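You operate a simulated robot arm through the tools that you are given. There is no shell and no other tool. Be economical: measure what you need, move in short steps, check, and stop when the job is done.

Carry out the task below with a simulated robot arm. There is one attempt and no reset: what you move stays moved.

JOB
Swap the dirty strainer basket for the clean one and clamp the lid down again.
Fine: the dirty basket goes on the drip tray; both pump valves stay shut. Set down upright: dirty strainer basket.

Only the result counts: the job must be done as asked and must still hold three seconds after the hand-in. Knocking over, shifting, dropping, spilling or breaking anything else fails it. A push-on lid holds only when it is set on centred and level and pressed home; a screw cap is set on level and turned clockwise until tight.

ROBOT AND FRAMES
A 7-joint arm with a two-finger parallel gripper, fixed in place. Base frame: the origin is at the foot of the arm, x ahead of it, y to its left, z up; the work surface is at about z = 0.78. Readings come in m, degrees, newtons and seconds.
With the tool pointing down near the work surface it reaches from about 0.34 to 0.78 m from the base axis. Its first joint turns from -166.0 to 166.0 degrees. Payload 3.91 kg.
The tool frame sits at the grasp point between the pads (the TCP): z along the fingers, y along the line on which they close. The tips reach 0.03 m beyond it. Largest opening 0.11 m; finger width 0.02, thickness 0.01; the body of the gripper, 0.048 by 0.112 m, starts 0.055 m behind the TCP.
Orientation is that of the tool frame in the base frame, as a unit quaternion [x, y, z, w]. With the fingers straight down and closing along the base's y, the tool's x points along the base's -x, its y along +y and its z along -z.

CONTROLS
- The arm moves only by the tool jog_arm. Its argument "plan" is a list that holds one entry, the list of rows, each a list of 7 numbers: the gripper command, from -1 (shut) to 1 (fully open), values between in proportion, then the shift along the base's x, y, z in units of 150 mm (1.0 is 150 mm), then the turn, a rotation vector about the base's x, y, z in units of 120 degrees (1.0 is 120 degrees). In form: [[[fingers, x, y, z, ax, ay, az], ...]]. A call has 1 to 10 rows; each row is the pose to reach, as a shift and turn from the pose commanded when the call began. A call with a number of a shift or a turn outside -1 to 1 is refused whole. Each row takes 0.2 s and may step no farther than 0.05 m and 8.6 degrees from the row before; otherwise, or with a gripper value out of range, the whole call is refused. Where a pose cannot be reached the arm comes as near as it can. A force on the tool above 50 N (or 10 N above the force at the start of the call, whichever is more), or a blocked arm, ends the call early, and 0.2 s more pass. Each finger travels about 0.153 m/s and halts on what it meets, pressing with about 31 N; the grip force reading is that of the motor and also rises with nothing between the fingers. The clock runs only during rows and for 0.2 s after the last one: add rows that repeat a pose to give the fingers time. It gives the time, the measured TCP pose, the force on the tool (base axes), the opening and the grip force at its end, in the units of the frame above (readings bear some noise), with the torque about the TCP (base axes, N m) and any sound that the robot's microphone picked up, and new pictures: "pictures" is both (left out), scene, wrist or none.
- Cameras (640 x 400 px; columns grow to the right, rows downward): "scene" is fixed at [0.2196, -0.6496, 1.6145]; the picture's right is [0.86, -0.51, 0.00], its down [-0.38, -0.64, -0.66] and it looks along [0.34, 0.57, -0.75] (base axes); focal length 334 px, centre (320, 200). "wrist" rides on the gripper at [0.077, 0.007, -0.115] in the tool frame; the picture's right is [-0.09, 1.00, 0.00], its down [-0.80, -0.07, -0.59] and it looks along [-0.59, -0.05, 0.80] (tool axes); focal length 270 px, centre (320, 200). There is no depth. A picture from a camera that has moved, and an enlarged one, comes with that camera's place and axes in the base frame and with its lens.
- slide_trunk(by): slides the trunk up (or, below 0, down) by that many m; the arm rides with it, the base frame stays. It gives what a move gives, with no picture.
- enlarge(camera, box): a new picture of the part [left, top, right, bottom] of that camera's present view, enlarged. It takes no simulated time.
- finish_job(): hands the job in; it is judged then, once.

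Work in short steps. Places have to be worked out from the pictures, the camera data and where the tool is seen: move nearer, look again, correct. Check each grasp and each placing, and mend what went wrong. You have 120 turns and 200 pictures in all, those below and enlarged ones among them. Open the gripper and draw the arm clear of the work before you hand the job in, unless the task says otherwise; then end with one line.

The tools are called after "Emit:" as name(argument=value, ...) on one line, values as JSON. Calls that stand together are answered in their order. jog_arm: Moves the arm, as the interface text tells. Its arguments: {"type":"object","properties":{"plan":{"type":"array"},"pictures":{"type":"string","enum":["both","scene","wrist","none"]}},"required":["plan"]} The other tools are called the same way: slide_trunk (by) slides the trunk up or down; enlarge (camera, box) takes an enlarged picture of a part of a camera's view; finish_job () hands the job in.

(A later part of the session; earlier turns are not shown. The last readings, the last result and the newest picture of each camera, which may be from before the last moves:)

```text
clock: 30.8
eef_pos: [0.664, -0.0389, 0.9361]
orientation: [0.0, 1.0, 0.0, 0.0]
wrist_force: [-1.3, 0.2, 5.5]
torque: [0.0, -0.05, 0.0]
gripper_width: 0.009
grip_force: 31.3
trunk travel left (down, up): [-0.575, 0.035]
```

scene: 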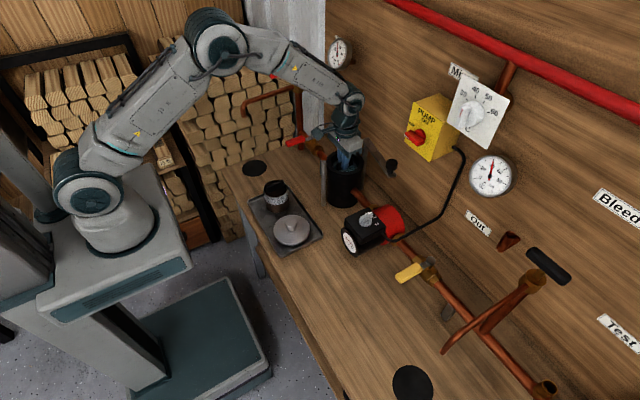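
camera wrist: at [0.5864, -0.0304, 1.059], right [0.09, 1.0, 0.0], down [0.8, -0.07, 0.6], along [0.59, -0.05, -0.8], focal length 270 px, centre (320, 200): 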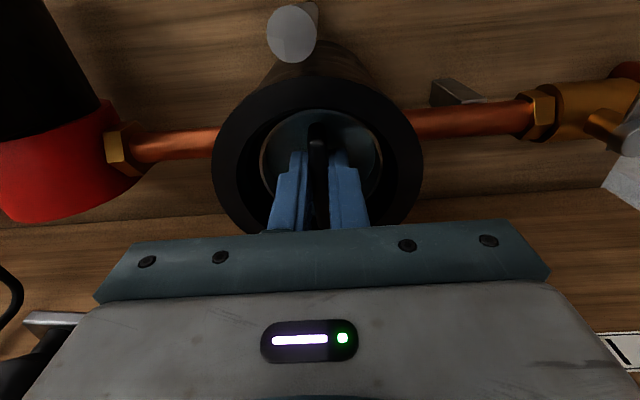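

Seated at 0.936 with 5.5 N of contact. I open a little, then lift away.

Emit:
jog_arm(plan=[[[-0.8, 0, 0, 0, 0, 0, 0], [-0.5, 0, 0, 0, 0, 0, 0], [-0.5, 0, 0, 0, 0, 0, 0], [-0.5, 0, 0, 0.1, 0, 0, 0], [-0.5, 0, 0, 0.3, 0, 0, 0], [-0.5, 0, 0, 0.6, 0, 0, 0], [-0.5, 0, 0, 0.9, 0, 0, 0], [-0.5, 0, 0, 0.9, 0, 0, 0]]])

Emit:
enlarge(camera="wrist", box=[200, 0, 440, 200])

Emit:
enlarge(camera="scene", box=[310, 110, 410, 210])

```text
clock: 32.6
eef_pos: [0.6631, -0.0383, 1.0707]
orientation: [0.001, 1.0, 0.001, 0.001]
wrist_force: [0.0, 0.3, -0.5]
torque: [0.03, 0.05, 0.04]
gripper_width: 0.0274
grip_force: 0.1
trunk travel left (down, up): [-0.575, 0.035]
camera wrist: at [0.5854, -0.0309, 1.1861], right [0.09, 1.0, 0.0], down [0.8, -0.07, 0.59], along [0.59, -0.05, -0.8], focal length 270 px, centre (320, 200)
```

scene: 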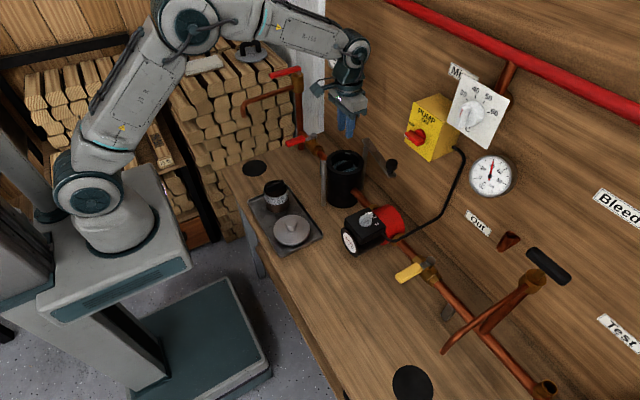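
wrist: 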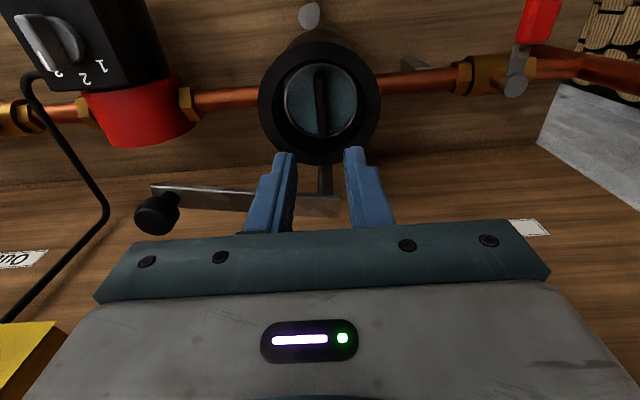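

```text
2.00 times, centred on (320, 100) of wrist
camera zoom: at [0.5854, -0.0309, 1.1861], right [0.09, 1.0, 0.0], down [0.8, -0.07, 0.59], along [0.59, -0.05, -0.8], focal length 541 px, centre (320, 400)
```

zoom: 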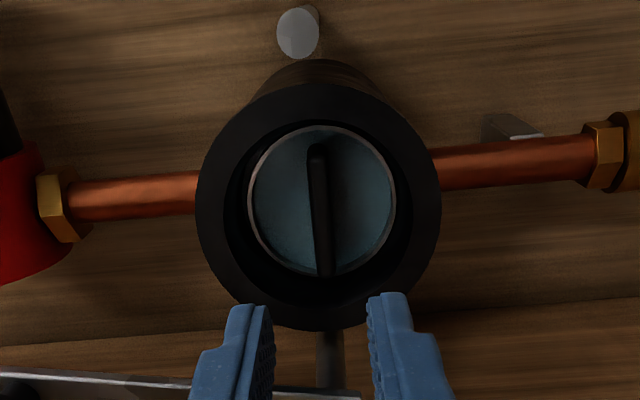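

```text
4.00 times, centred on (360, 160) of scene
camera zoom: at [0.2196, -0.6496, 1.6145], right [0.86, -0.51, 0.0], down [-0.38, -0.64, -0.66], along [0.34, 0.57, -0.75], focal length 1334 px, centre (160, 360)
```

zoom: 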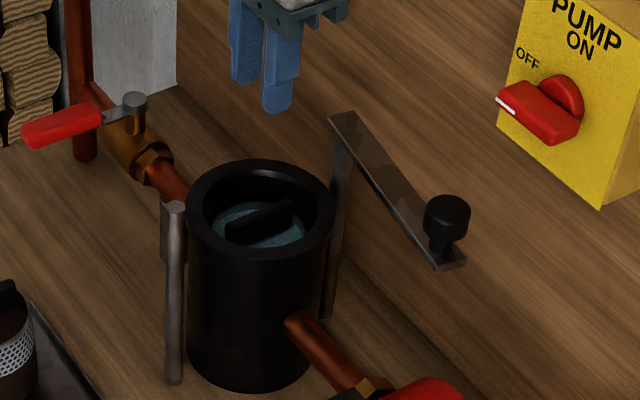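

The clean basket is seated. Next the lid: I move over to about (0.45,−0.088) for a look at its knob.

Emit:
jog_arm(plan=[[[-0.5, -0.25, -0.05, 0.05, 0, 0, 0], [-0.5, -0.5, -0.1, 0.05, 0, 0, 0], [-0.2, -0.75, -0.2, 0.05, 0, 0, 0], [0, -1.0, -0.33, 0.05, 0, 0, 0]]], pictures="none")

Emit:
jog_arm(plan=[[[0.1, -0.2, 0, -0.15, 0, 0, 0], [0.1, -0.4, 0, -0.4, 0, 0, 0], [0.1, -0.4, 0, -0.7, 0, 0, 0], [0.1, -0.4, 0, -0.8, 0, 0, 0], [0.1, -0.4, 0, -0.8, 0, 0, 0]]])

Emit:
enlarge(camera="wrist", box=[200, 0, 440, 240])

Emit:
enlarge(camera="scene", box=[235, 160, 345, 270])

```text
clock: 33.6
eef_pos: [0.5144, -0.0891, 1.0764]
orientation: [0.0, 1.0, 0.001, 0.001]
wrist_force: [-0.1, 0.4, -0.3]
torque: [-0.01, 0.0, -0.01]
gripper_width: 0.055
grip_force: 0.1
trunk travel left (down, up): [-0.575, 0.035]
```

```text
clock: 34.8
eef_pos: [0.4544, -0.0868, 0.9573]
orientation: [0.0, 1.0, -0.001, 0.0]
wrist_force: [-0.2, 0.7, -1.0]
torque: [0.01, 0.0, -0.04]
gripper_width: 0.0606
grip_force: 0.0
trunk travel left (down, up): [-0.575, 0.035]
camera wrist: at [0.3766, -0.0805, 1.0727], right [0.09, 1.0, 0.0], down [0.8, -0.07, 0.6], along [0.59, -0.05, -0.8], focal length 270 px, centre (320, 200)
```

scene: 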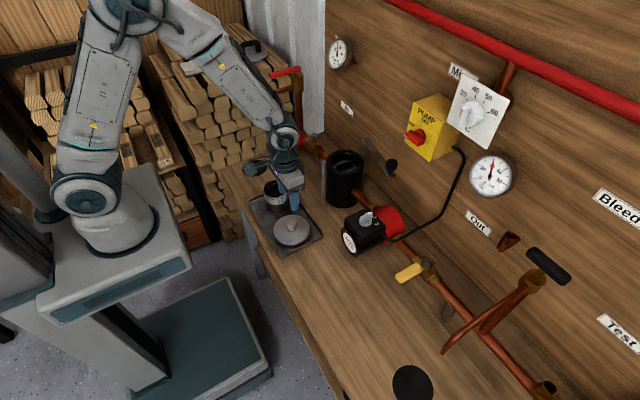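
wrist: 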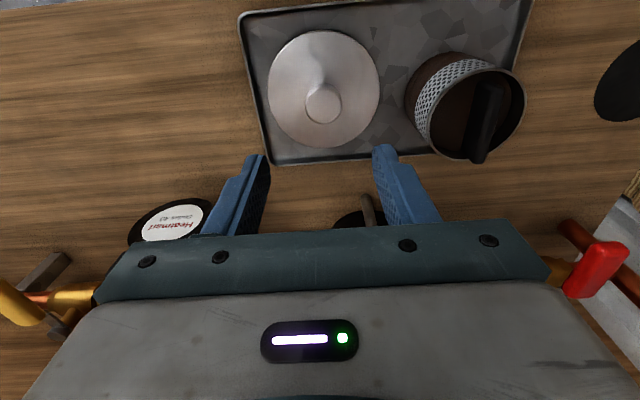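

```text
1.67 times, centred on (320, 120) of wrist
camera zoom: at [0.3766, -0.0805, 1.0727], right [0.09, 1.0, 0.0], down [0.8, -0.07, 0.6], along [0.59, -0.05, -0.8], focal length 450 px, centre (320, 333)
```

zoom: 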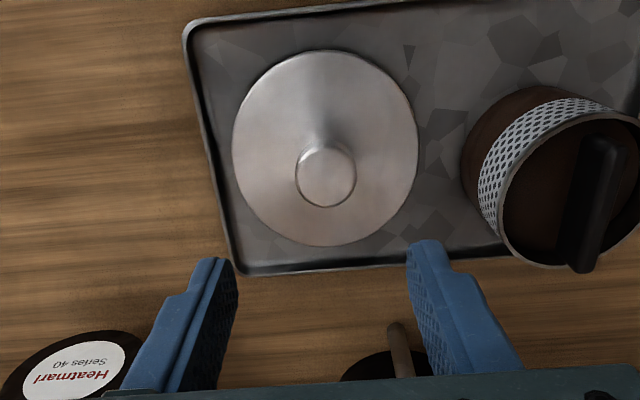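

```text
3.64 times, centred on (290, 215) of scene
camera zoom: at [0.2196, -0.6496, 1.6145], right [0.86, -0.51, 0.0], down [-0.38, -0.64, -0.66], along [0.34, 0.57, -0.75], focal length 1213 px, centre (429, 146)
```

zoom: 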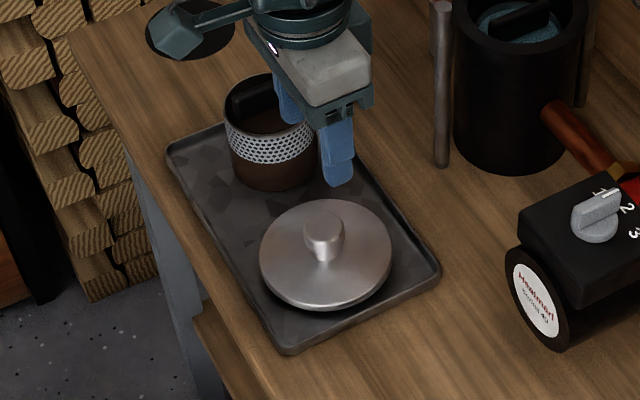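

Lid knob at about (0.452,−0.0835), top z≈0.827. I lower partway with the fingers straddling and look again.

Emit:
jog_arm(plan=[[[0.1, -0.015, 0.02, -0.2, 0, 0, 0], [0.1, -0.015, 0.02, -0.4, 0, 0, 0], [0.1, -0.015, 0.02, -0.53, 0, 0, 0], [0.1, -0.015, 0.02, -0.53, 0, 0, 0]]])

Emit:
enlarge(camera="wrist", box=[200, 0, 440, 240])

Emit:
enlarge(camera="scene", box=[250, 180, 340, 260])

```text
clock: 35.8
eef_pos: [0.453, -0.0846, 0.8782]
orientation: [0.0, 1.0, 0.0, 0.0]
wrist_force: [0.5, -0.6, 0.0]
torque: [0.0, 0.0, 0.0]
gripper_width: 0.0604
grip_force: 0.1
trunk travel left (down, up): [-0.575, 0.035]
camera wrist: at [0.3744, -0.0773, 0.9928], right [0.09, 1.0, 0.0], down [0.8, -0.07, 0.6], along [0.59, -0.05, -0.8], focal length 270 px, centre (320, 200)
```

scene: 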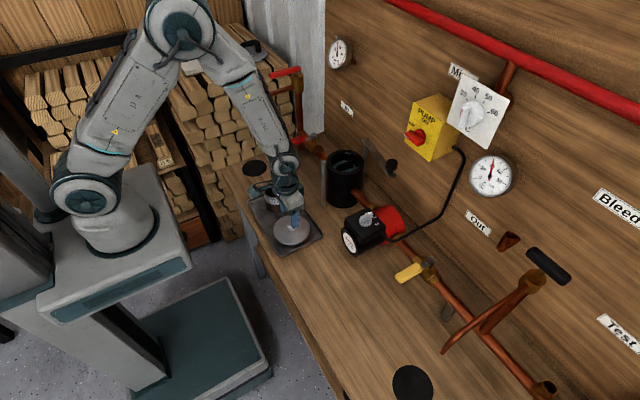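
wrist: 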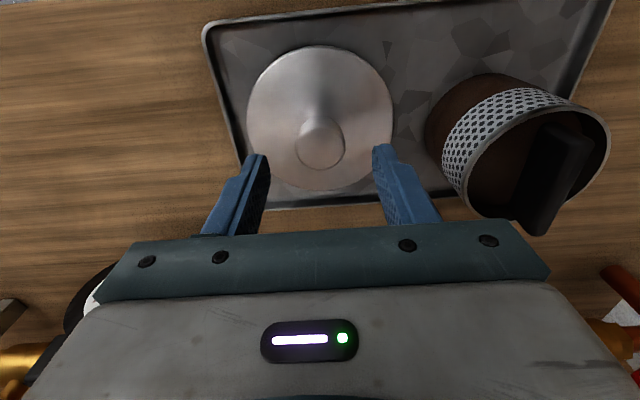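

```text
1.67 times, centred on (320, 120) of wrist
camera zoom: at [0.3744, -0.0773, 0.9928], right [0.09, 1.0, 0.0], down [0.8, -0.07, 0.6], along [0.59, -0.05, -0.8], focal length 450 px, centre (320, 333)
```

zoom: 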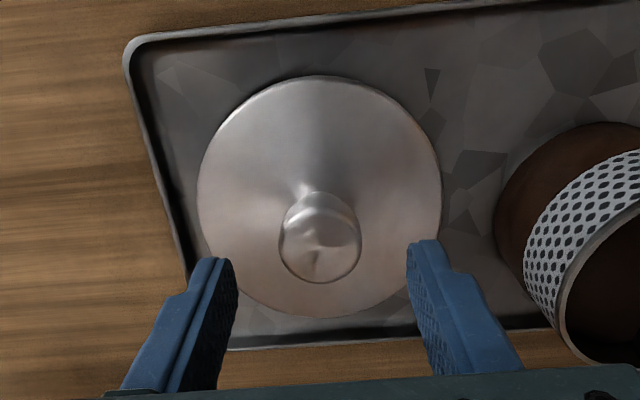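

```text
5.00 times, centred on (295, 220) of scene
camera zoom: at [0.2196, -0.6496, 1.6145], right [0.86, -0.51, 0.0], down [-0.38, -0.64, -0.66], along [0.34, 0.57, -0.75], focal length 1668 px, centre (445, 100)
```

zoom: 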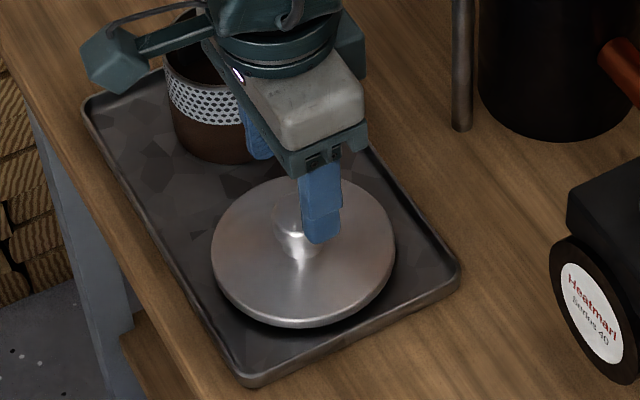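

The two cameras disagree by a few mm in x, so I will self-centre: yaw −90° and squeeze the knob along x first, then return to yaw 0 and grip along y.

Emit:
jog_arm(plan=[[[0.1, 0, 0, 0, 0, 0, -0.07], [0.1, 0, 0, 0, 0, 0, -0.14], [0.1, 0, 0, 0, 0, 0, -0.21], [0.1, 0, 0, 0, 0, 0, -0.28], [0.1, 0, 0, 0, 0, 0, -0.35], [0.1, 0, 0, 0, 0, 0, -0.42], [0.1, 0, 0, 0, 0, 0, -0.49], [0.1, 0, 0, 0, 0, 0, -0.56], [0.1, 0, 0, 0, 0, 0, -0.63], [0.1, 0, 0, 0, 0, 0, -0.7]]], pictures="none")

Emit:
jog_arm(plan=[[[0.1, 0, 0, -0.1, 0, 0, -0.05], [0.1, 0, 0, -0.2, 0, 0, -0.05], [0.1, 0, 0, -0.26, 0, 0, -0.05], [0.1, 0, 0, -0.26, 0, 0, -0.05]]])

```text
clock: 38.0
eef_pos: [0.453, -0.0849, 0.8781]
orientation: [0.67, 0.743, -0.001, 0.001]
wrist_force: [1.2, -0.3, -0.5]
torque: [0.02, 0.02, 0.0]
gripper_width: 0.0605
grip_force: 0.1
trunk travel left (down, up): [-0.575, 0.035]
```

```text
clock: 39.0
eef_pos: [0.451, -0.0848, 0.8378]
orientation: [0.707, 0.707, 0.0, 0.0]
wrist_force: [0.1, -0.4, 0.3]
torque: [0.0, 0.0, 0.03]
gripper_width: 0.0604
grip_force: 0.1
trunk travel left (down, up): [-0.575, 0.035]
camera wrist: at [0.4577, -0.0074, 0.9536], right [1.0, -0.09, 0.0], down [-0.07, -0.8, 0.6], along [-0.05, -0.59, -0.8], focal length 270 px, centre (320, 200)
```

scene: 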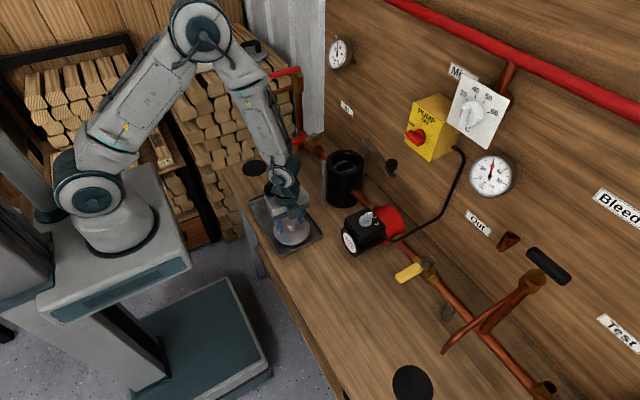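
wrist: 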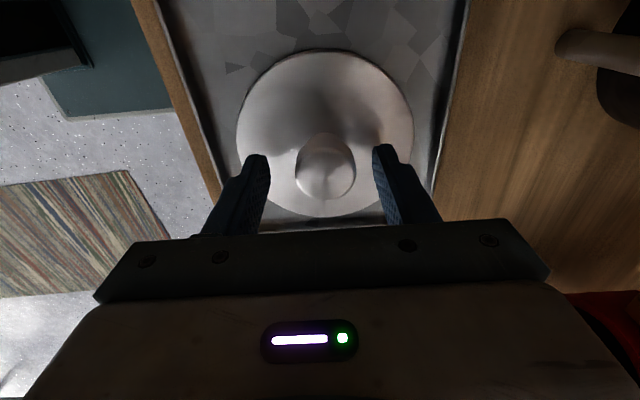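

The knob lies between the fingers. I close to centre it in x.

Emit:
jog_arm(plan=[[[-0.3, 0, 0, 0, 0, 0, 0], [-0.6, 0, 0, 0, 0, 0, 0], [-1, 0, 0, 0, 0, 0, 0], [-1, 0, 0, 0, 0, 0, 0]]])

Emit:
enlarge(camera="scene", box=[250, 180, 340, 260])

```text
clock: 40.0
eef_pos: [0.4533, -0.0846, 0.8397]
orientation: [0.707, 0.707, -0.001, 0.001]
wrist_force: [-0.7, -0.2, -0.4]
torque: [-0.04, -0.03, -0.02]
gripper_width: 0.0316
grip_force: 30.5
trunk travel left (down, up): [-0.575, 0.035]
camera wrist: at [0.4577, -0.0075, 0.9538], right [1.0, -0.09, 0.0], down [-0.07, -0.8, 0.6], along [-0.05, -0.59, -0.8], focal length 270 px, centre (320, 200)
```

scene: 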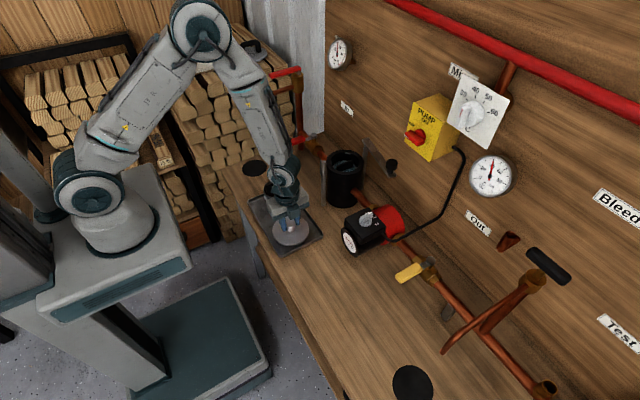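
wrist: 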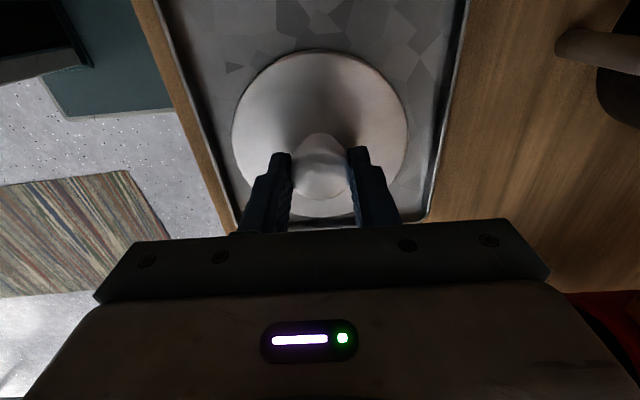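

```text
5.00 times, centred on (295, 220) of scene
camera zoom: at [0.2196, -0.6496, 1.6145], right [0.86, -0.51, 0.0], down [-0.38, -0.64, -0.66], along [0.34, 0.57, -0.75], focal length 1668 px, centre (445, 100)
```

zoom: 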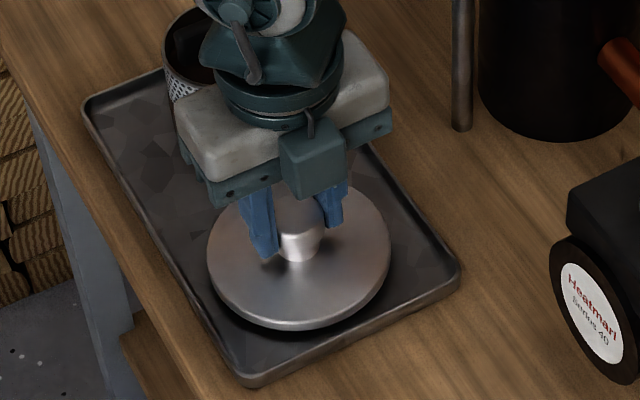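

Knob (31.6 mm) is centred in x. I open, rise, yaw back, and grip along y.

Emit:
jog_arm(plan=[[[-0.3, 0, 0, 0, 0, 0, 0], [0.1, 0, 0, 0, 0, 0, 0], [0.1, 0, 0, 0, 0, 0, 0], [0.1, 0, 0, 0.15, 0, 0, 0], [0.1, 0, 0, 0.28, 0, 0, 0], [0.1, 0, 0, 0.28, 0, 0, 0.07], [0.1, 0, 0, 0.28, 0, 0, 0.14], [0.1, 0, 0, 0.28, 0, 0, 0.21], [0.1, 0, 0, 0.28, 0, 0, 0.28], [0.1, 0, 0, 0.28, 0, 0, 0.35]]], pictures="none")

Emit:
jog_arm(plan=[[[0.1, 0, 0, 0, 0, 0, 0.07], [0.1, 0, 0, 0, 0, 0, 0.14], [0.1, 0, 0, 0, 0, 0, 0.21], [0.1, 0, 0, 0, 0, 0, 0.28], [0.1, 0, 0, 0, 0, 0, 0.35], [0.1, 0, 0, 0, 0, 0, 0.4], [0.1, 0, 0, -0.15, 0, 0, 0.4], [0.1, 0, 0, -0.29, 0, 0, 0.4], [0.1, 0, 0, -0.29, 0, 0, 0.4]]])

```text
clock: 42.2
eef_pos: [0.4523, -0.0841, 0.8814]
orientation: [0.405, 0.914, 0.0, 0.002]
wrist_force: [0.2, 0.8, 0.3]
torque: [0.01, -0.01, -0.01]
gripper_width: 0.0608
grip_force: 0.1
trunk travel left (down, up): [-0.575, 0.035]
```

```text
clock: 44.2
eef_pos: [0.4532, -0.0859, 0.838]
orientation: [0.0, 1.0, 0.0, 0.001]
wrist_force: [-0.2, 0.4, 0.9]
torque: [0.01, -0.01, 0.01]
gripper_width: 0.0603
grip_force: 0.1
trunk travel left (down, up): [-0.575, 0.035]
camera wrist: at [0.3748, -0.0774, 0.9526], right [0.09, 1.0, 0.0], down [0.8, -0.07, 0.6], along [0.59, -0.05, -0.8], focal length 270 px, centre (320, 200)
```

scene: 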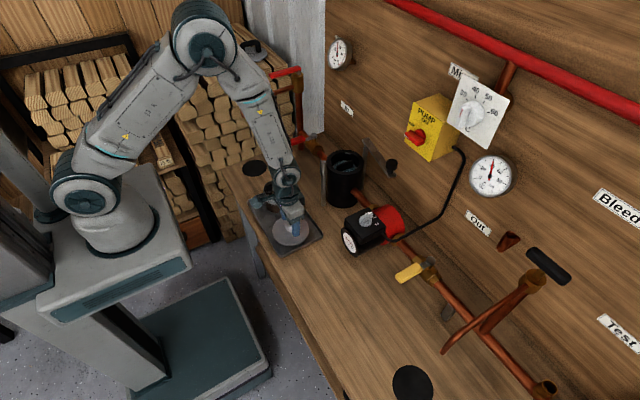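
wrist: 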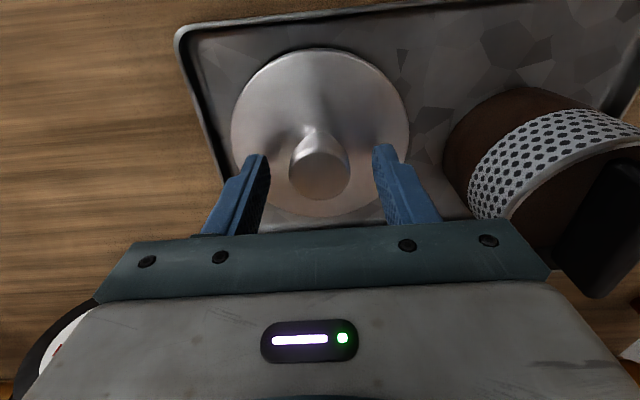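

Now I grip and lift the lid 0.12 m.

Emit:
jog_arm(plan=[[[-0.3, 0, 0, -0.015, 0, 0, 0], [-0.6, 0, 0, -0.015, 0, 0, 0], [-1, 0, 0, -0.015, 0, 0, 0], [-1, 0, 0, -0.015, 0, 0, 0], [-1, 0, 0, 0.05, 0, 0, 0], [-1, 0, 0, 0.2, 0, 0, 0], [-1, 0, 0, 0.5, 0, 0, 0], [-1, 0, 0, 0.8, 0, 0, 0], [-1, 0, 0, 1.0, 0, 0, 0], [-1, 0, 0, 1.0, 0, 0, 0]]])

Emit:
enlarge(camera="scene", box=[240, 130, 340, 250])

```text
clock: 46.4
eef_pos: [0.4532, -0.0855, 0.9877]
orientation: [0.0, 1.0, 0.0, 0.0]
wrist_force: [0.2, 0.6, -2.5]
torque: [0.01, -0.02, -0.03]
gripper_width: 0.033
grip_force: 30.4
trunk travel left (down, up): [-0.575, 0.035]
camera wrist: at [0.3749, -0.0779, 1.1024], right [0.09, 1.0, 0.0], down [0.8, -0.07, 0.59], along [0.59, -0.05, -0.8], focal length 270 px, centre (320, 200)
```

scene: 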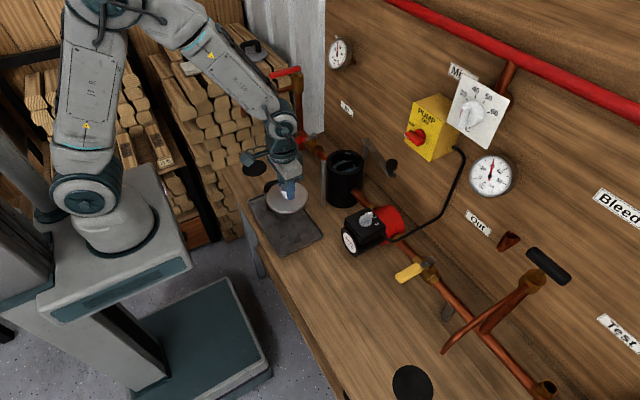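
wrist: 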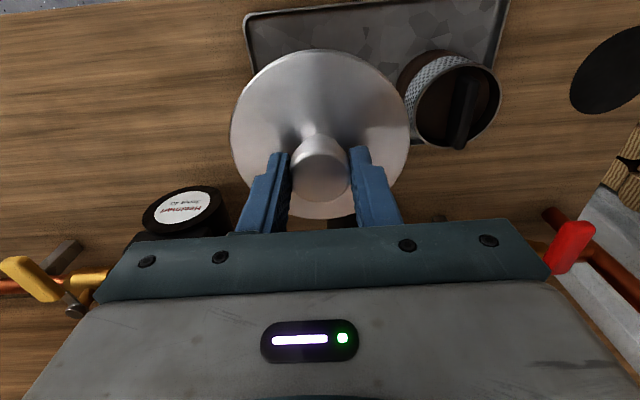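

```text
3.33 times, centred on (290, 190) of scene
camera zoom: at [0.2196, -0.6496, 1.6145], right [0.86, -0.51, 0.0], down [-0.38, -0.64, -0.66], along [0.34, 0.57, -0.75], focal length 1112 px, centre (420, 233)
```

zoom: 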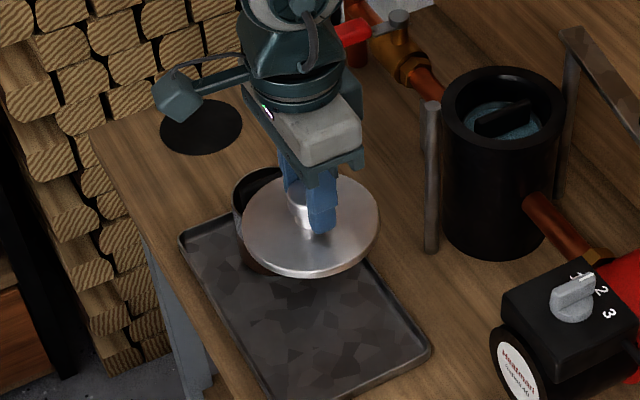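

The lid is held level. I carry it over the housing at z≈1.06 for alignment.

Emit:
jog_arm(plan=[[[-1, 0.05, 0, 0.25, 0, 0, 0], [-1, 0.2, 0.1, 0.48, 0, 0, 0], [-1, 0.45, 0.2, 0.48, 0, 0, 0], [-1, 0.7, 0.31, 0.48, 0, 0, 0], [-1, 0.9, 0.31, 0.48, 0, 0, 0], [-1, 1.0, 0.31, 0.48, 0, 0, 0]]], pictures="none")

Emit:
jog_arm(plan=[[[-1, 0.2, 0, 0, 0, 0, 0], [-1, 0.4, 0, 0, 0, 0, 0], [-1, 0.4, 0, -0.15, 0, 0, 0], [-1, 0.4, 0, -0.15, 0, 0, 0]]])

Emit:
enlarge(camera="scene", box=[300, 100, 420, 220])

Emit:
enlarge(camera="wrist", box=[200, 0, 440, 240])

```text
clock: 47.8
eef_pos: [0.6033, -0.0384, 1.0588]
orientation: [0.001, 1.0, -0.001, -0.001]
wrist_force: [-0.3, 0.1, -2.4]
torque: [-0.02, 0.0, -0.02]
gripper_width: 0.0331
grip_force: 31.5
trunk travel left (down, up): [-0.575, 0.035]
```

```text
clock: 48.8
eef_pos: [0.6638, -0.038, 1.037]
orientation: [0.0, 1.0, 0.001, 0.0]
wrist_force: [-0.3, 0.4, -2.8]
torque: [0.03, 0.0, 0.03]
gripper_width: 0.0329
grip_force: 30.9
trunk travel left (down, up): [-0.575, 0.035]
camera wrist: at [0.5848, -0.0304, 1.1522], right [0.09, 1.0, 0.0], down [0.8, -0.07, 0.6], along [0.59, -0.05, -0.8], focal length 270 px, centre (320, 200)
```

scene: 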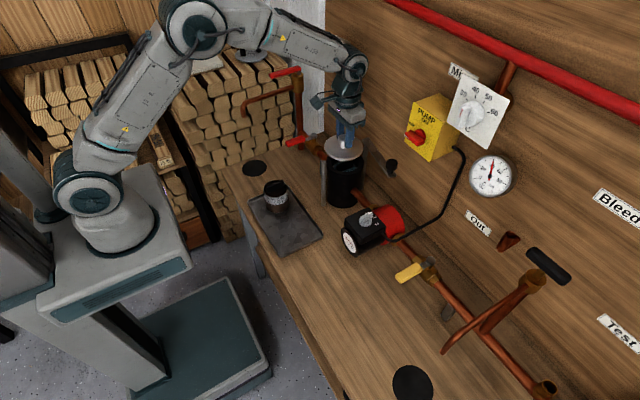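
wrist: 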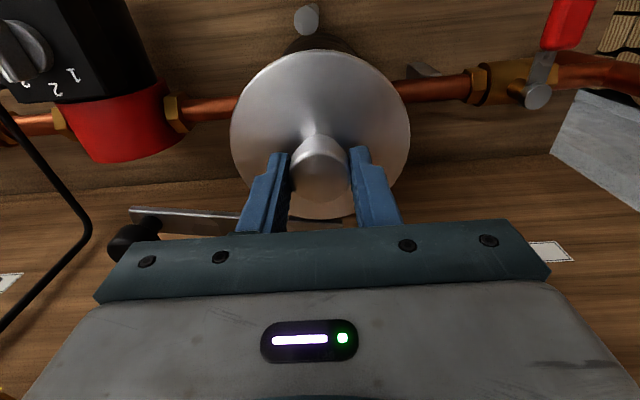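

```text
3.33 times, centred on (360, 160) of scene
camera zoom: at [0.2196, -0.6496, 1.6145], right [0.86, -0.51, 0.0], down [-0.38, -0.64, -0.66], along [0.34, 0.57, -0.75], focal length 1112 px, centre (187, 333)
```

zoom: 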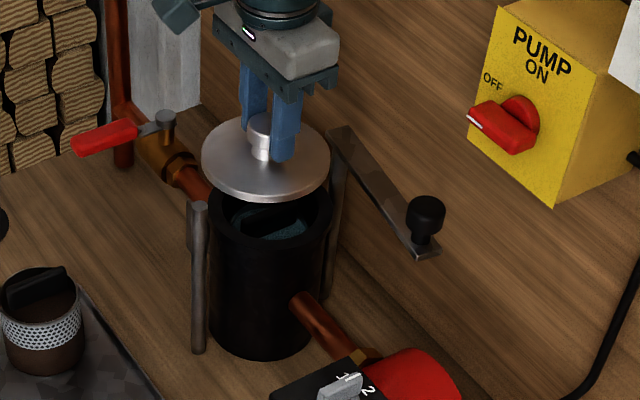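

```text
1.67 times, centred on (320, 120) of wrist
camera zoom: at [0.5848, -0.0304, 1.1522], right [0.09, 1.0, 0.0], down [0.8, -0.07, 0.6], along [0.59, -0.05, -0.8], focal length 450 px, centre (320, 333)
```

zoom: 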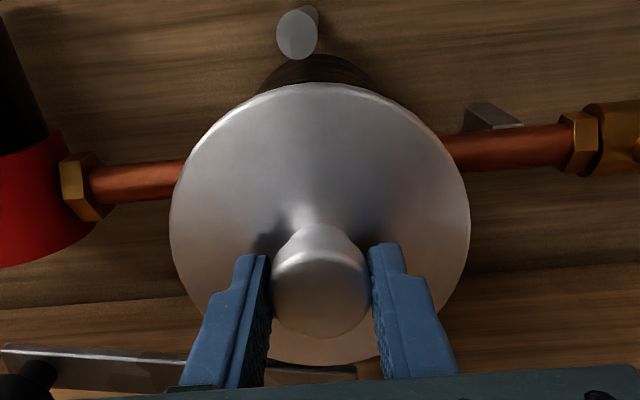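

Comparing lid and rim ellipses in the same camera, the housing centre lies ~5.5 mm further in x and ~1.5 mm in −y. I correct and lower to about 8 mm above the rim.

Emit:
jog_arm(plan=[[[-1, 0.037, -0.01, -0.05, 0, 0, 0], [-1, 0.037, -0.01, -0.15, 0, 0, 0], [-1, 0.037, -0.01, -0.24, 0, 0, 0], [-1, 0.037, -0.01, -0.24, 0, 0, 0]]], pictures="scene")

Emit:
enlarge(camera="scene", box=[310, 130, 390, 210])

```text
clock: 49.8
eef_pos: [0.6677, -0.0395, 1.0012]
orientation: [-0.001, 1.0, 0.0, 0.0]
wrist_force: [-0.1, 0.7, -1.4]
torque: [-0.01, 0.03, 0.02]
gripper_width: 0.0333
grip_force: 30.7
trunk travel left (down, up): [-0.575, 0.035]
```

scene: 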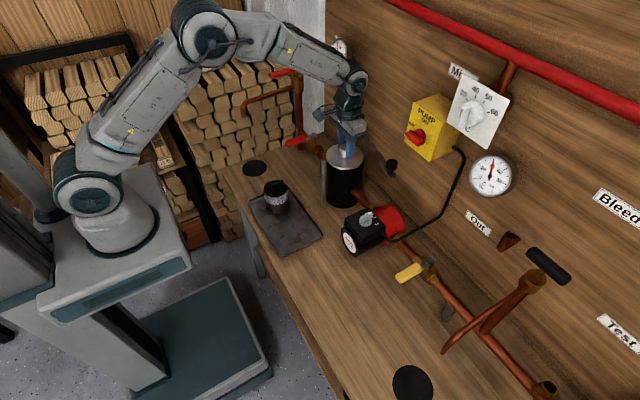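

```text
5.00 times, centred on (350, 170) of scene
camera zoom: at [0.2196, -0.6496, 1.6145], right [0.86, -0.51, 0.0], down [-0.38, -0.64, -0.66], along [0.34, 0.57, -0.75], focal length 1668 px, centre (170, 350)
```

zoom: 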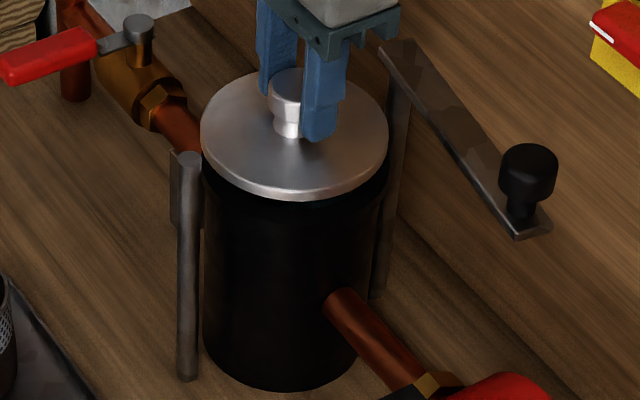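

Lid and housing sides now coincide in the scene view (both centred at column 294.5), and edge-based wrist figures give housing x≈0.669. I lower onto the rim in small steps.

Emit:
jog_arm(plan=[[[-1, 0, 0, -0.02, 0, 0, 0], [-1, 0, 0, -0.04, 0, 0, 0], [-1, 0, 0, -0.06, 0, 0, 0], [-1, 0, 0, -0.08, 0, 0, 0], [-1, 0, 0, -0.08, 0, 0, 0]]], pictures="none")

```text
clock: 51.0
eef_pos: [0.6683, -0.0399, 0.9896]
orientation: [0.0, 1.0, 0.001, 0.0]
wrist_force: [0.0, -1.6, -1.5]
torque: [0.01, 0.03, 0.01]
gripper_width: 0.0331
grip_force: 31.2
trunk travel left (down, up): [-0.575, 0.035]
```

Emit:
jog_arm(plan=[[[-1, 0, 0, -0.013, 0, 0, 0], [-1, 0, 0, -0.026, 0, 0, 0], [-1, 0, 0, -0.04, 0, 0, 0], [-1, 0, 0, -0.053, 0, 0, 0], [-1, 0, 0, -0.053, 0, 0, 0]]], pictures="both")

Emit:
enlarge(camera="scene", box=[310, 130, 390, 210])

```text
clock: 52.2
eef_pos: [0.6689, -0.0395, 0.9833]
orientation: [0.0, 1.0, 0.0, 0.001]
wrist_force: [2.8, 0.2, 6.5]
torque: [0.06, 0.26, 0.03]
gripper_width: 0.0333
grip_force: 30.8
trunk travel left (down, up): [-0.575, 0.035]
camera wrist: at [0.59, -0.0322, 1.0965], right [0.09, 1.0, 0.0], down [0.8, -0.07, 0.6], along [0.59, -0.05, -0.8], focal length 270 px, centre (320, 200)
```

scene: 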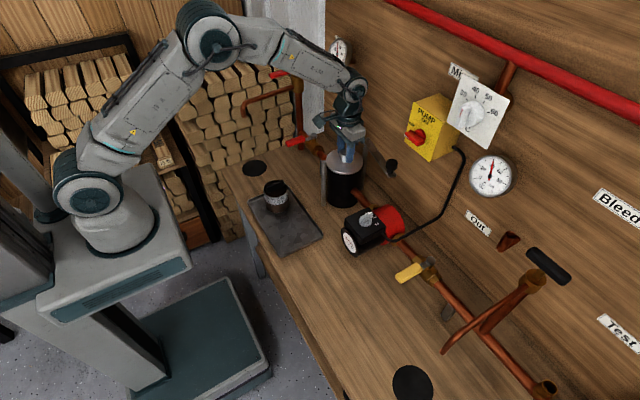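
wrist: 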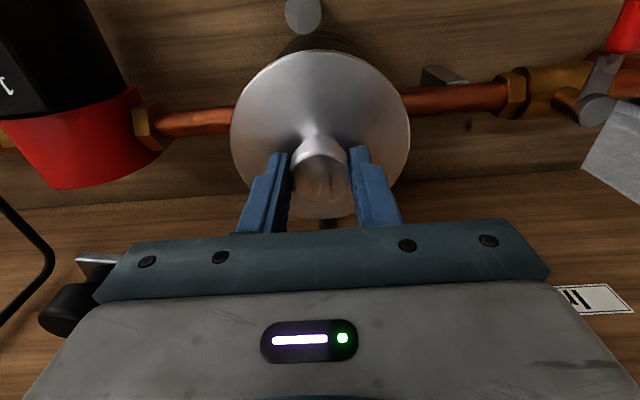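

```text
5.00 times, centred on (350, 170) of scene
camera zoom: at [0.2196, -0.6496, 1.6145], right [0.86, -0.51, 0.0], down [-0.38, -0.64, -0.66], along [0.34, 0.57, -0.75], focal length 1668 px, centre (170, 350)
```

zoom: 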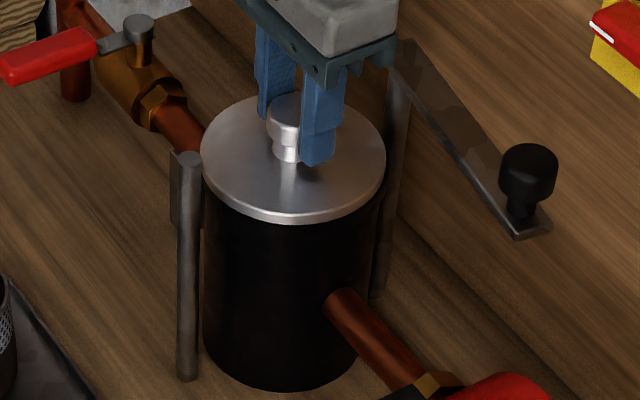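

Contact at ≈0.983 with light force. I press straight down a little more to see whether it goes home.

Emit:
jog_arm(plan=[[[-1, 0, 0, -0.013, 0, 0, 0], [-1, 0, 0, -0.026, 0, 0, 0], [-1, 0, 0, -0.04, 0, 0, 0], [-1, 0, 0, -0.04, 0, 0, 0]]], pictures="none")

```text
clock: 53.2
eef_pos: [0.6686, -0.0395, 0.9793]
orientation: [-0.001, 1.0, -0.001, 0.006]
wrist_force: [8.2, 0.0, 39.2]
torque: [0.38, 0.3, 0.08]
gripper_width: 0.0329
grip_force: 31.0
trunk travel left (down, up): [-0.575, 0.035]
```

It's firmly against the rim (39 N). I unload, release, rise, and check lid seating.

Emit:
jog_arm(plan=[[[-1, 0, 0, 0.025, 0, 0, 0], [-0.6, 0, 0, 0.025, 0, 0, 0], [-0.1, 0, 0, 0.025, 0, 0, 0], [-0.1, 0, 0, 0.025, 0, 0, 0], [-0.1, 0, 0, 0.15, 0, 0, 0], [-0.1, 0, 0, 0.4, 0, 0, 0], [-0.1, 0, 0, 0.7, 0, 0, 0], [-0.1, 0, 0, 0.9, 0, 0, 0], [-0.1, 0, 0, 0.9, 0, 0, 0]]])

Emit:
enlarge(camera="scene", box=[310, 130, 410, 210])

Emit:
enlarge(camera="wrist", box=[120, 0, 440, 240])

```text
clock: 55.2
eef_pos: [0.6684, -0.039, 1.1099]
orientation: [0.0, 1.0, 0.0, 0.0]
wrist_force: [-0.6, 0.2, -0.9]
torque: [-0.02, -0.01, -0.02]
gripper_width: 0.0492
grip_force: 0.1
trunk travel left (down, up): [-0.575, 0.035]
camera wrist: at [0.5899, -0.0317, 1.2245], right [0.09, 1.0, 0.0], down [0.8, -0.07, 0.59], along [0.59, -0.05, -0.8], focal length 270 px, centre (320, 200)
```

scene: 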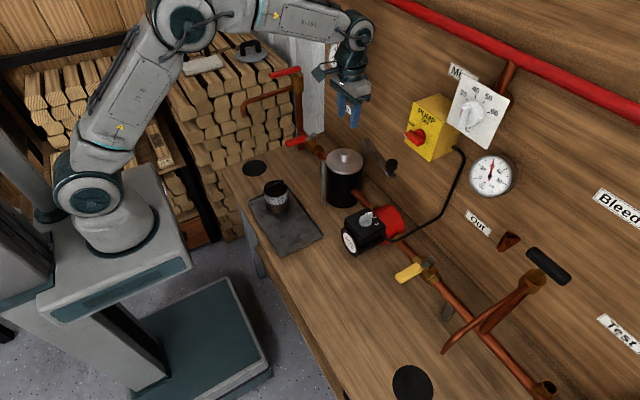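
wrist: 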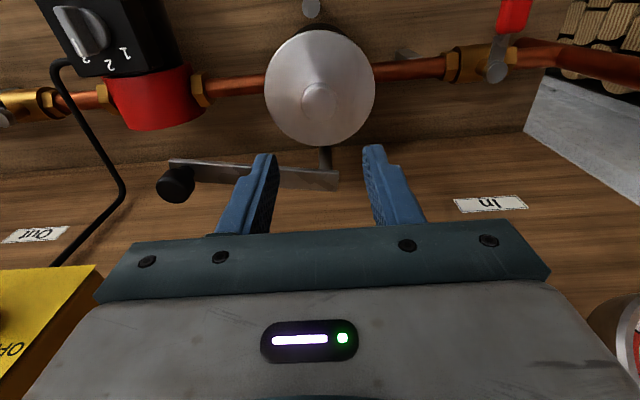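

```text
5.00 times, centred on (360, 170) of scene
camera zoom: at [0.2196, -0.6496, 1.6145], right [0.86, -0.51, 0.0], down [-0.38, -0.64, -0.66], along [0.34, 0.57, -0.75], focal length 1668 px, centre (120, 350)
```

zoom: 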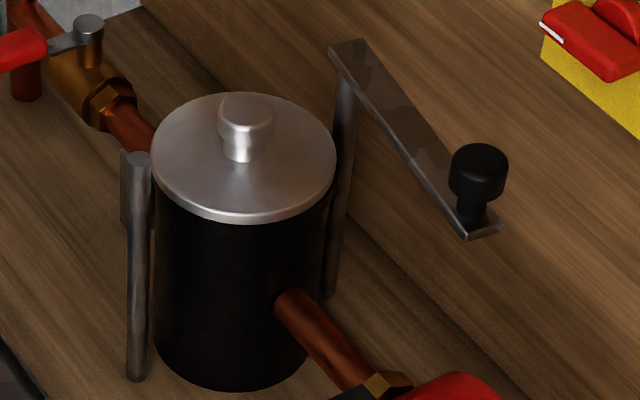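

```text
1.67 times, centred on (280, 120) of wrist
camera zoom: at [0.5899, -0.0317, 1.2245], right [0.09, 1.0, 0.0], down [0.8, -0.07, 0.59], along [0.59, -0.05, -0.8], focal length 450 px, centre (387, 333)
```

zoom: 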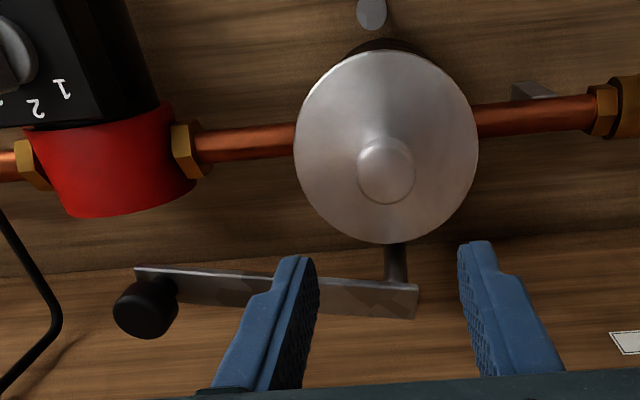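

The lid sits centred and level, knob top ≈0.976. The clamp bar pivots at about (0.738,−0.04) with its end knob near (0.721,−0.177, z≈1.0), close to the pump box, so I look at that area from a safe spot first.

Emit:
jog_arm(plan=[[[-0.1, -0.1, -0.2, 0.05, 0, 0, 0], [-0.1, -0.2, -0.4, 0.13, 0, 0, 0], [-0.1, -0.3, -0.65, 0.13, 0, 0, 0], [-0.1, -0.33, -0.87, 0.13, 0, 0, 0], [-0.1, -0.33, -0.87, 0.13, 0, 0, 0]]])

Emit:
enlarge(camera="wrist", box=[200, 60, 500, 240])

Emit:
enlarge(camera="scene", box=[350, 80, 480, 210])

```text
clock: 56.4
eef_pos: [0.6186, -0.1691, 1.1289]
orientation: [0.001, 1.0, 0.0, 0.0]
wrist_force: [-0.3, 0.0, 0.0]
torque: [0.01, -0.02, 0.01]
gripper_width: 0.0497
grip_force: 0.1
trunk travel left (down, up): [-0.575, 0.035]
camera wrist: at [0.5409, -0.1628, 1.2445], right [0.09, 1.0, 0.0], down [0.8, -0.07, 0.59], along [0.59, -0.05, -0.8], focal length 270 px, centre (320, 200)
```

scene: 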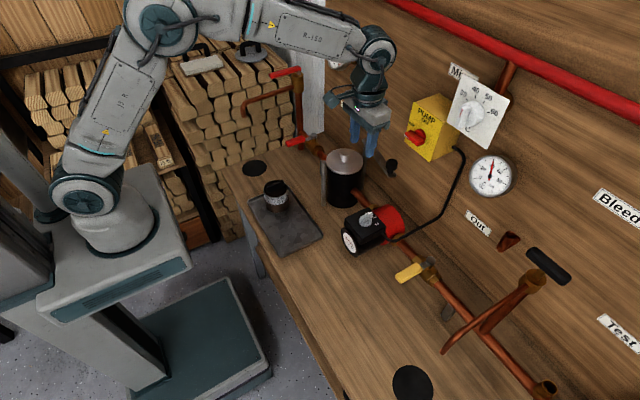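
wrist: 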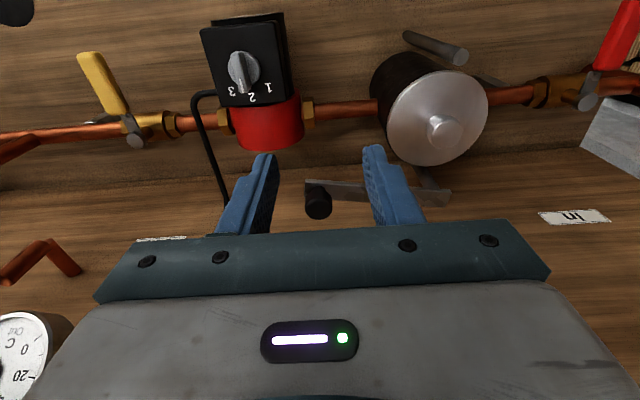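

```text
2.13 times, centred on (350, 150) of wrist
camera zoom: at [0.5409, -0.1628, 1.2445], right [0.09, 1.0, 0.0], down [0.8, -0.07, 0.59], along [0.59, -0.05, -0.8], focal length 577 px, centre (256, 307)
```

zoom: 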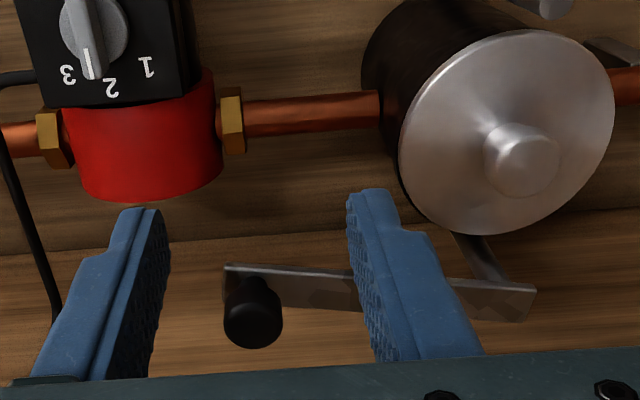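

```text
3.08 times, centred on (415, 145) of scene
camera zoom: at [0.2196, -0.6496, 1.6145], right [0.86, -0.51, 0.0], down [-0.38, -0.64, -0.66], along [0.34, 0.57, -0.75], focal length 1026 px, centre (28, 369)
```

zoom: 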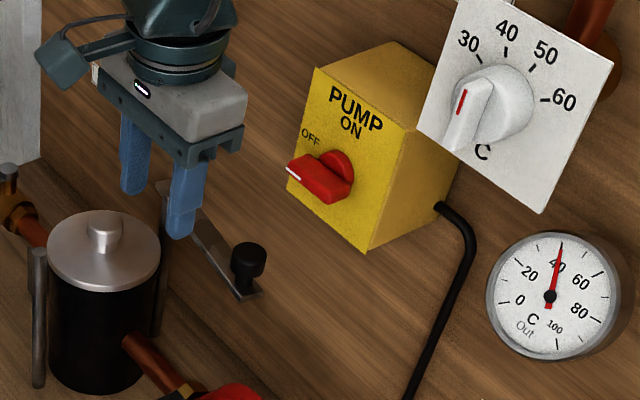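

Measured: wall x≈0.817, pump box front x≈0.735 for y<−0.19 above z≈1.09, bar knob at (0.724,−0.180), top ≈1.015. To keep the hand away from the box I tilt the tool 40° (fingers pointing forward-down) and go to a pre-grasp point.

Emit:
jog_arm(plan=[[[0, 0, 0, 0, 0, -0.065, 0], [0, 0, 0, 0, 0, -0.13, 0], [0, 0, 0, 0, 0, -0.195, 0], [0, 0, -0.03, -0.05, 0, -0.26, 0], [0, 0.05, -0.06, -0.15, 0, -0.325, 0], [0, 0.15, -0.073, -0.3, 0, -0.333, 0], [0, 0.3, -0.073, -0.347, 0, -0.333, 0], [0, 0.3, -0.073, -0.347, 0, -0.333, 0]]])

Emit:
enlarge(camera="wrist", box=[200, 40, 500, 240])

Emit:
enlarge(camera="scene", box=[340, 80, 460, 200])

```text
clock: 58.2
eef_pos: [0.6641, -0.1811, 1.0786]
orientation: [0.0, 0.94, 0.0, 0.342]
wrist_force: [-0.5, -1.1, 0.1]
torque: [0.0, 0.01, -0.01]
gripper_width: 0.0551
grip_force: 0.0
trunk travel left (down, up): [-0.575, 0.035]
camera wrist: at [0.5302, -0.1742, 1.116], right [0.07, 1.0, 0.06], down [0.23, -0.07, 0.97], along [0.97, -0.05, -0.23], focal length 270 px, centre (320, 200)
```

scene: 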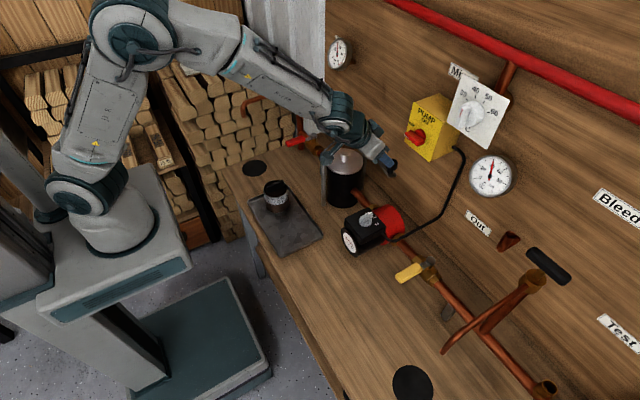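
wrist: 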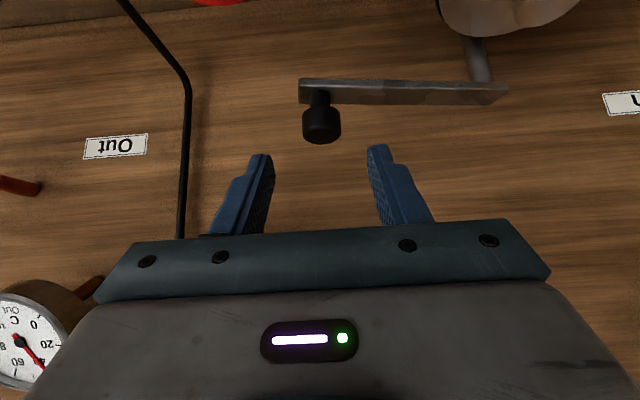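

```text
2.00 times, centred on (350, 140) of wrist
camera zoom: at [0.5302, -0.1742, 1.116], right [0.07, 1.0, 0.06], down [0.23, -0.07, 0.97], along [0.97, -0.05, -0.23], focal length 541 px, centre (260, 320)
```

zoom: 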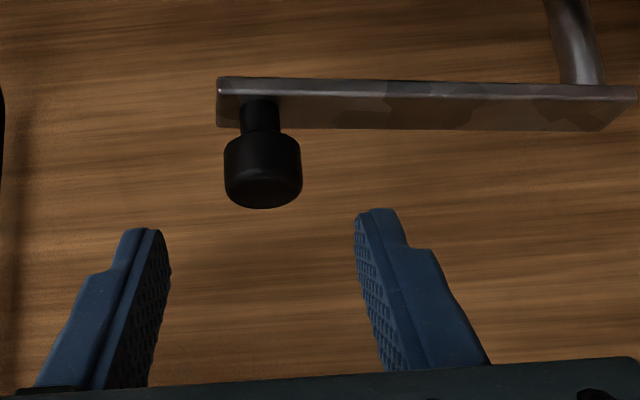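

```text
3.33 times, centred on (400, 140) of scene
camera zoom: at [0.2196, -0.6496, 1.6145], right [0.86, -0.51, 0.0], down [-0.38, -0.64, -0.66], along [0.34, 0.57, -0.75], focal length 1112 px, centre (53, 400)
```

zoom: 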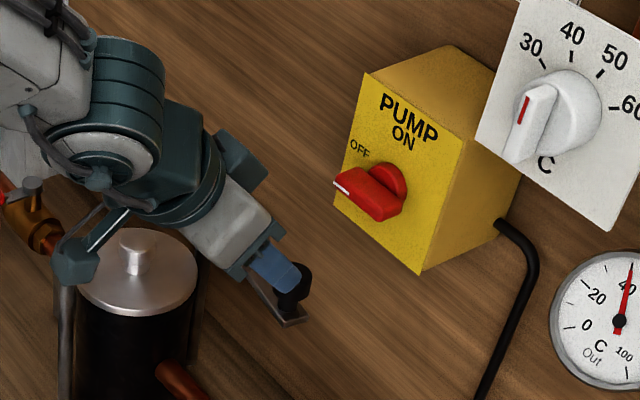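

The knob is a mushroom (bulk z≈1.00–1.018, at (0.725,−0.180)); the bar spans z≈0.975–0.983. I advance along the tool axis to TCP (0.719,−0.180,1.015).

Emit:
jog_arm(plan=[[[0, 0.1, 0, -0.12, 0, 0, 0], [0, 0.2, 0, -0.24, 0, 0, 0], [0, 0.3, 0, -0.35, 0, 0, 0], [0, 0.36, 0, -0.417, 0, 0, 0], [0, 0.36, 0, -0.417, 0, 0, 0]]])

Emit:
enlarge(camera="wrist", box=[200, 80, 440, 240])

Emit:
enlarge(camera="scene", box=[340, 80, 460, 200])

```text
clock: 59.4
eef_pos: [0.7168, -0.1808, 1.0146]
orientation: [0.0, 0.939, 0.0, 0.343]
wrist_force: [-1.1, 0.6, 2.7]
torque: [0.09, -0.03, 0.02]
gripper_width: 0.055
grip_force: 0.5
trunk travel left (down, up): [-0.575, 0.035]
camera wrist: at [0.5834, -0.1732, 1.0534], right [0.07, 1.0, 0.06], down [0.23, -0.07, 0.97], along [0.97, -0.05, -0.23], focal length 270 px, centre (320, 200)
```

scene: 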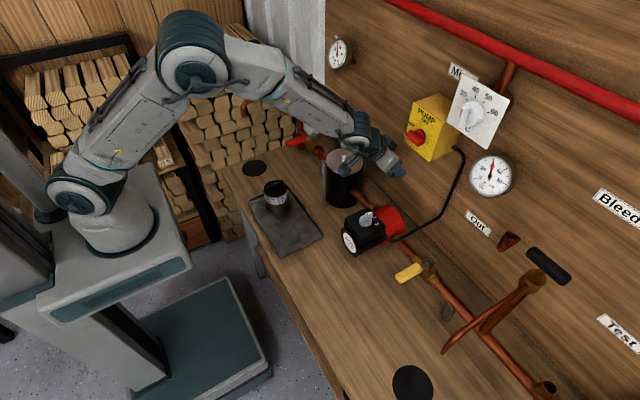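
wrist: 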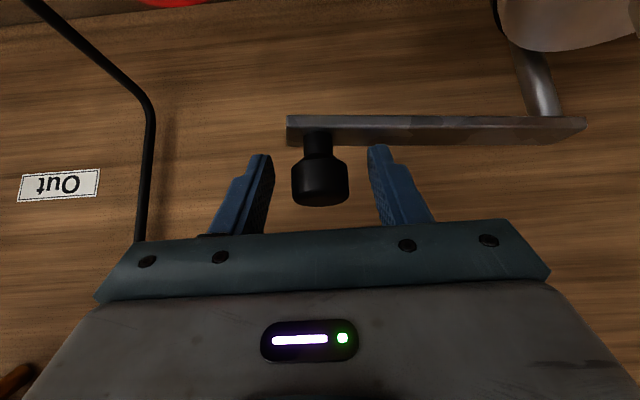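

```text
2.50 times, centred on (320, 160) of wrist
camera zoom: at [0.5834, -0.1732, 1.0534], right [0.07, 1.0, 0.06], down [0.23, -0.07, 0.97], along [0.97, -0.05, -0.23], focal length 676 px, centre (320, 300)
```

zoom: 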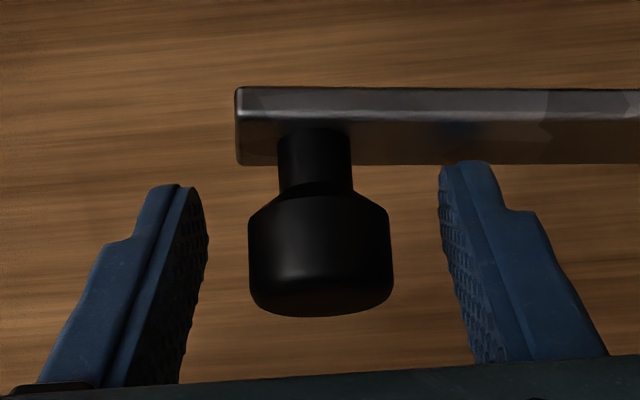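

```text
3.33 times, centred on (400, 140) of scene
camera zoom: at [0.2196, -0.6496, 1.6145], right [0.86, -0.51, 0.0], down [-0.38, -0.64, -0.66], along [0.34, 0.57, -0.75], focal length 1112 px, centre (53, 400)
```

zoom: 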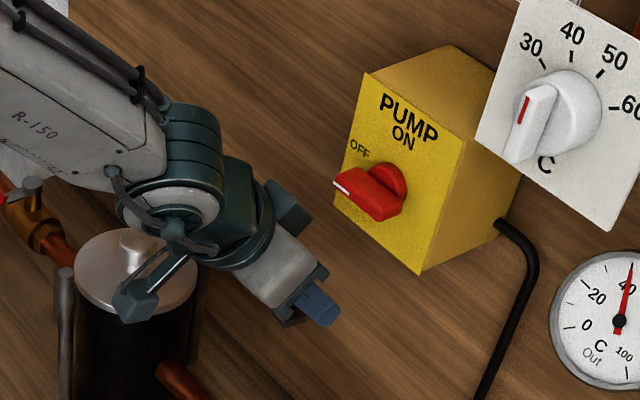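

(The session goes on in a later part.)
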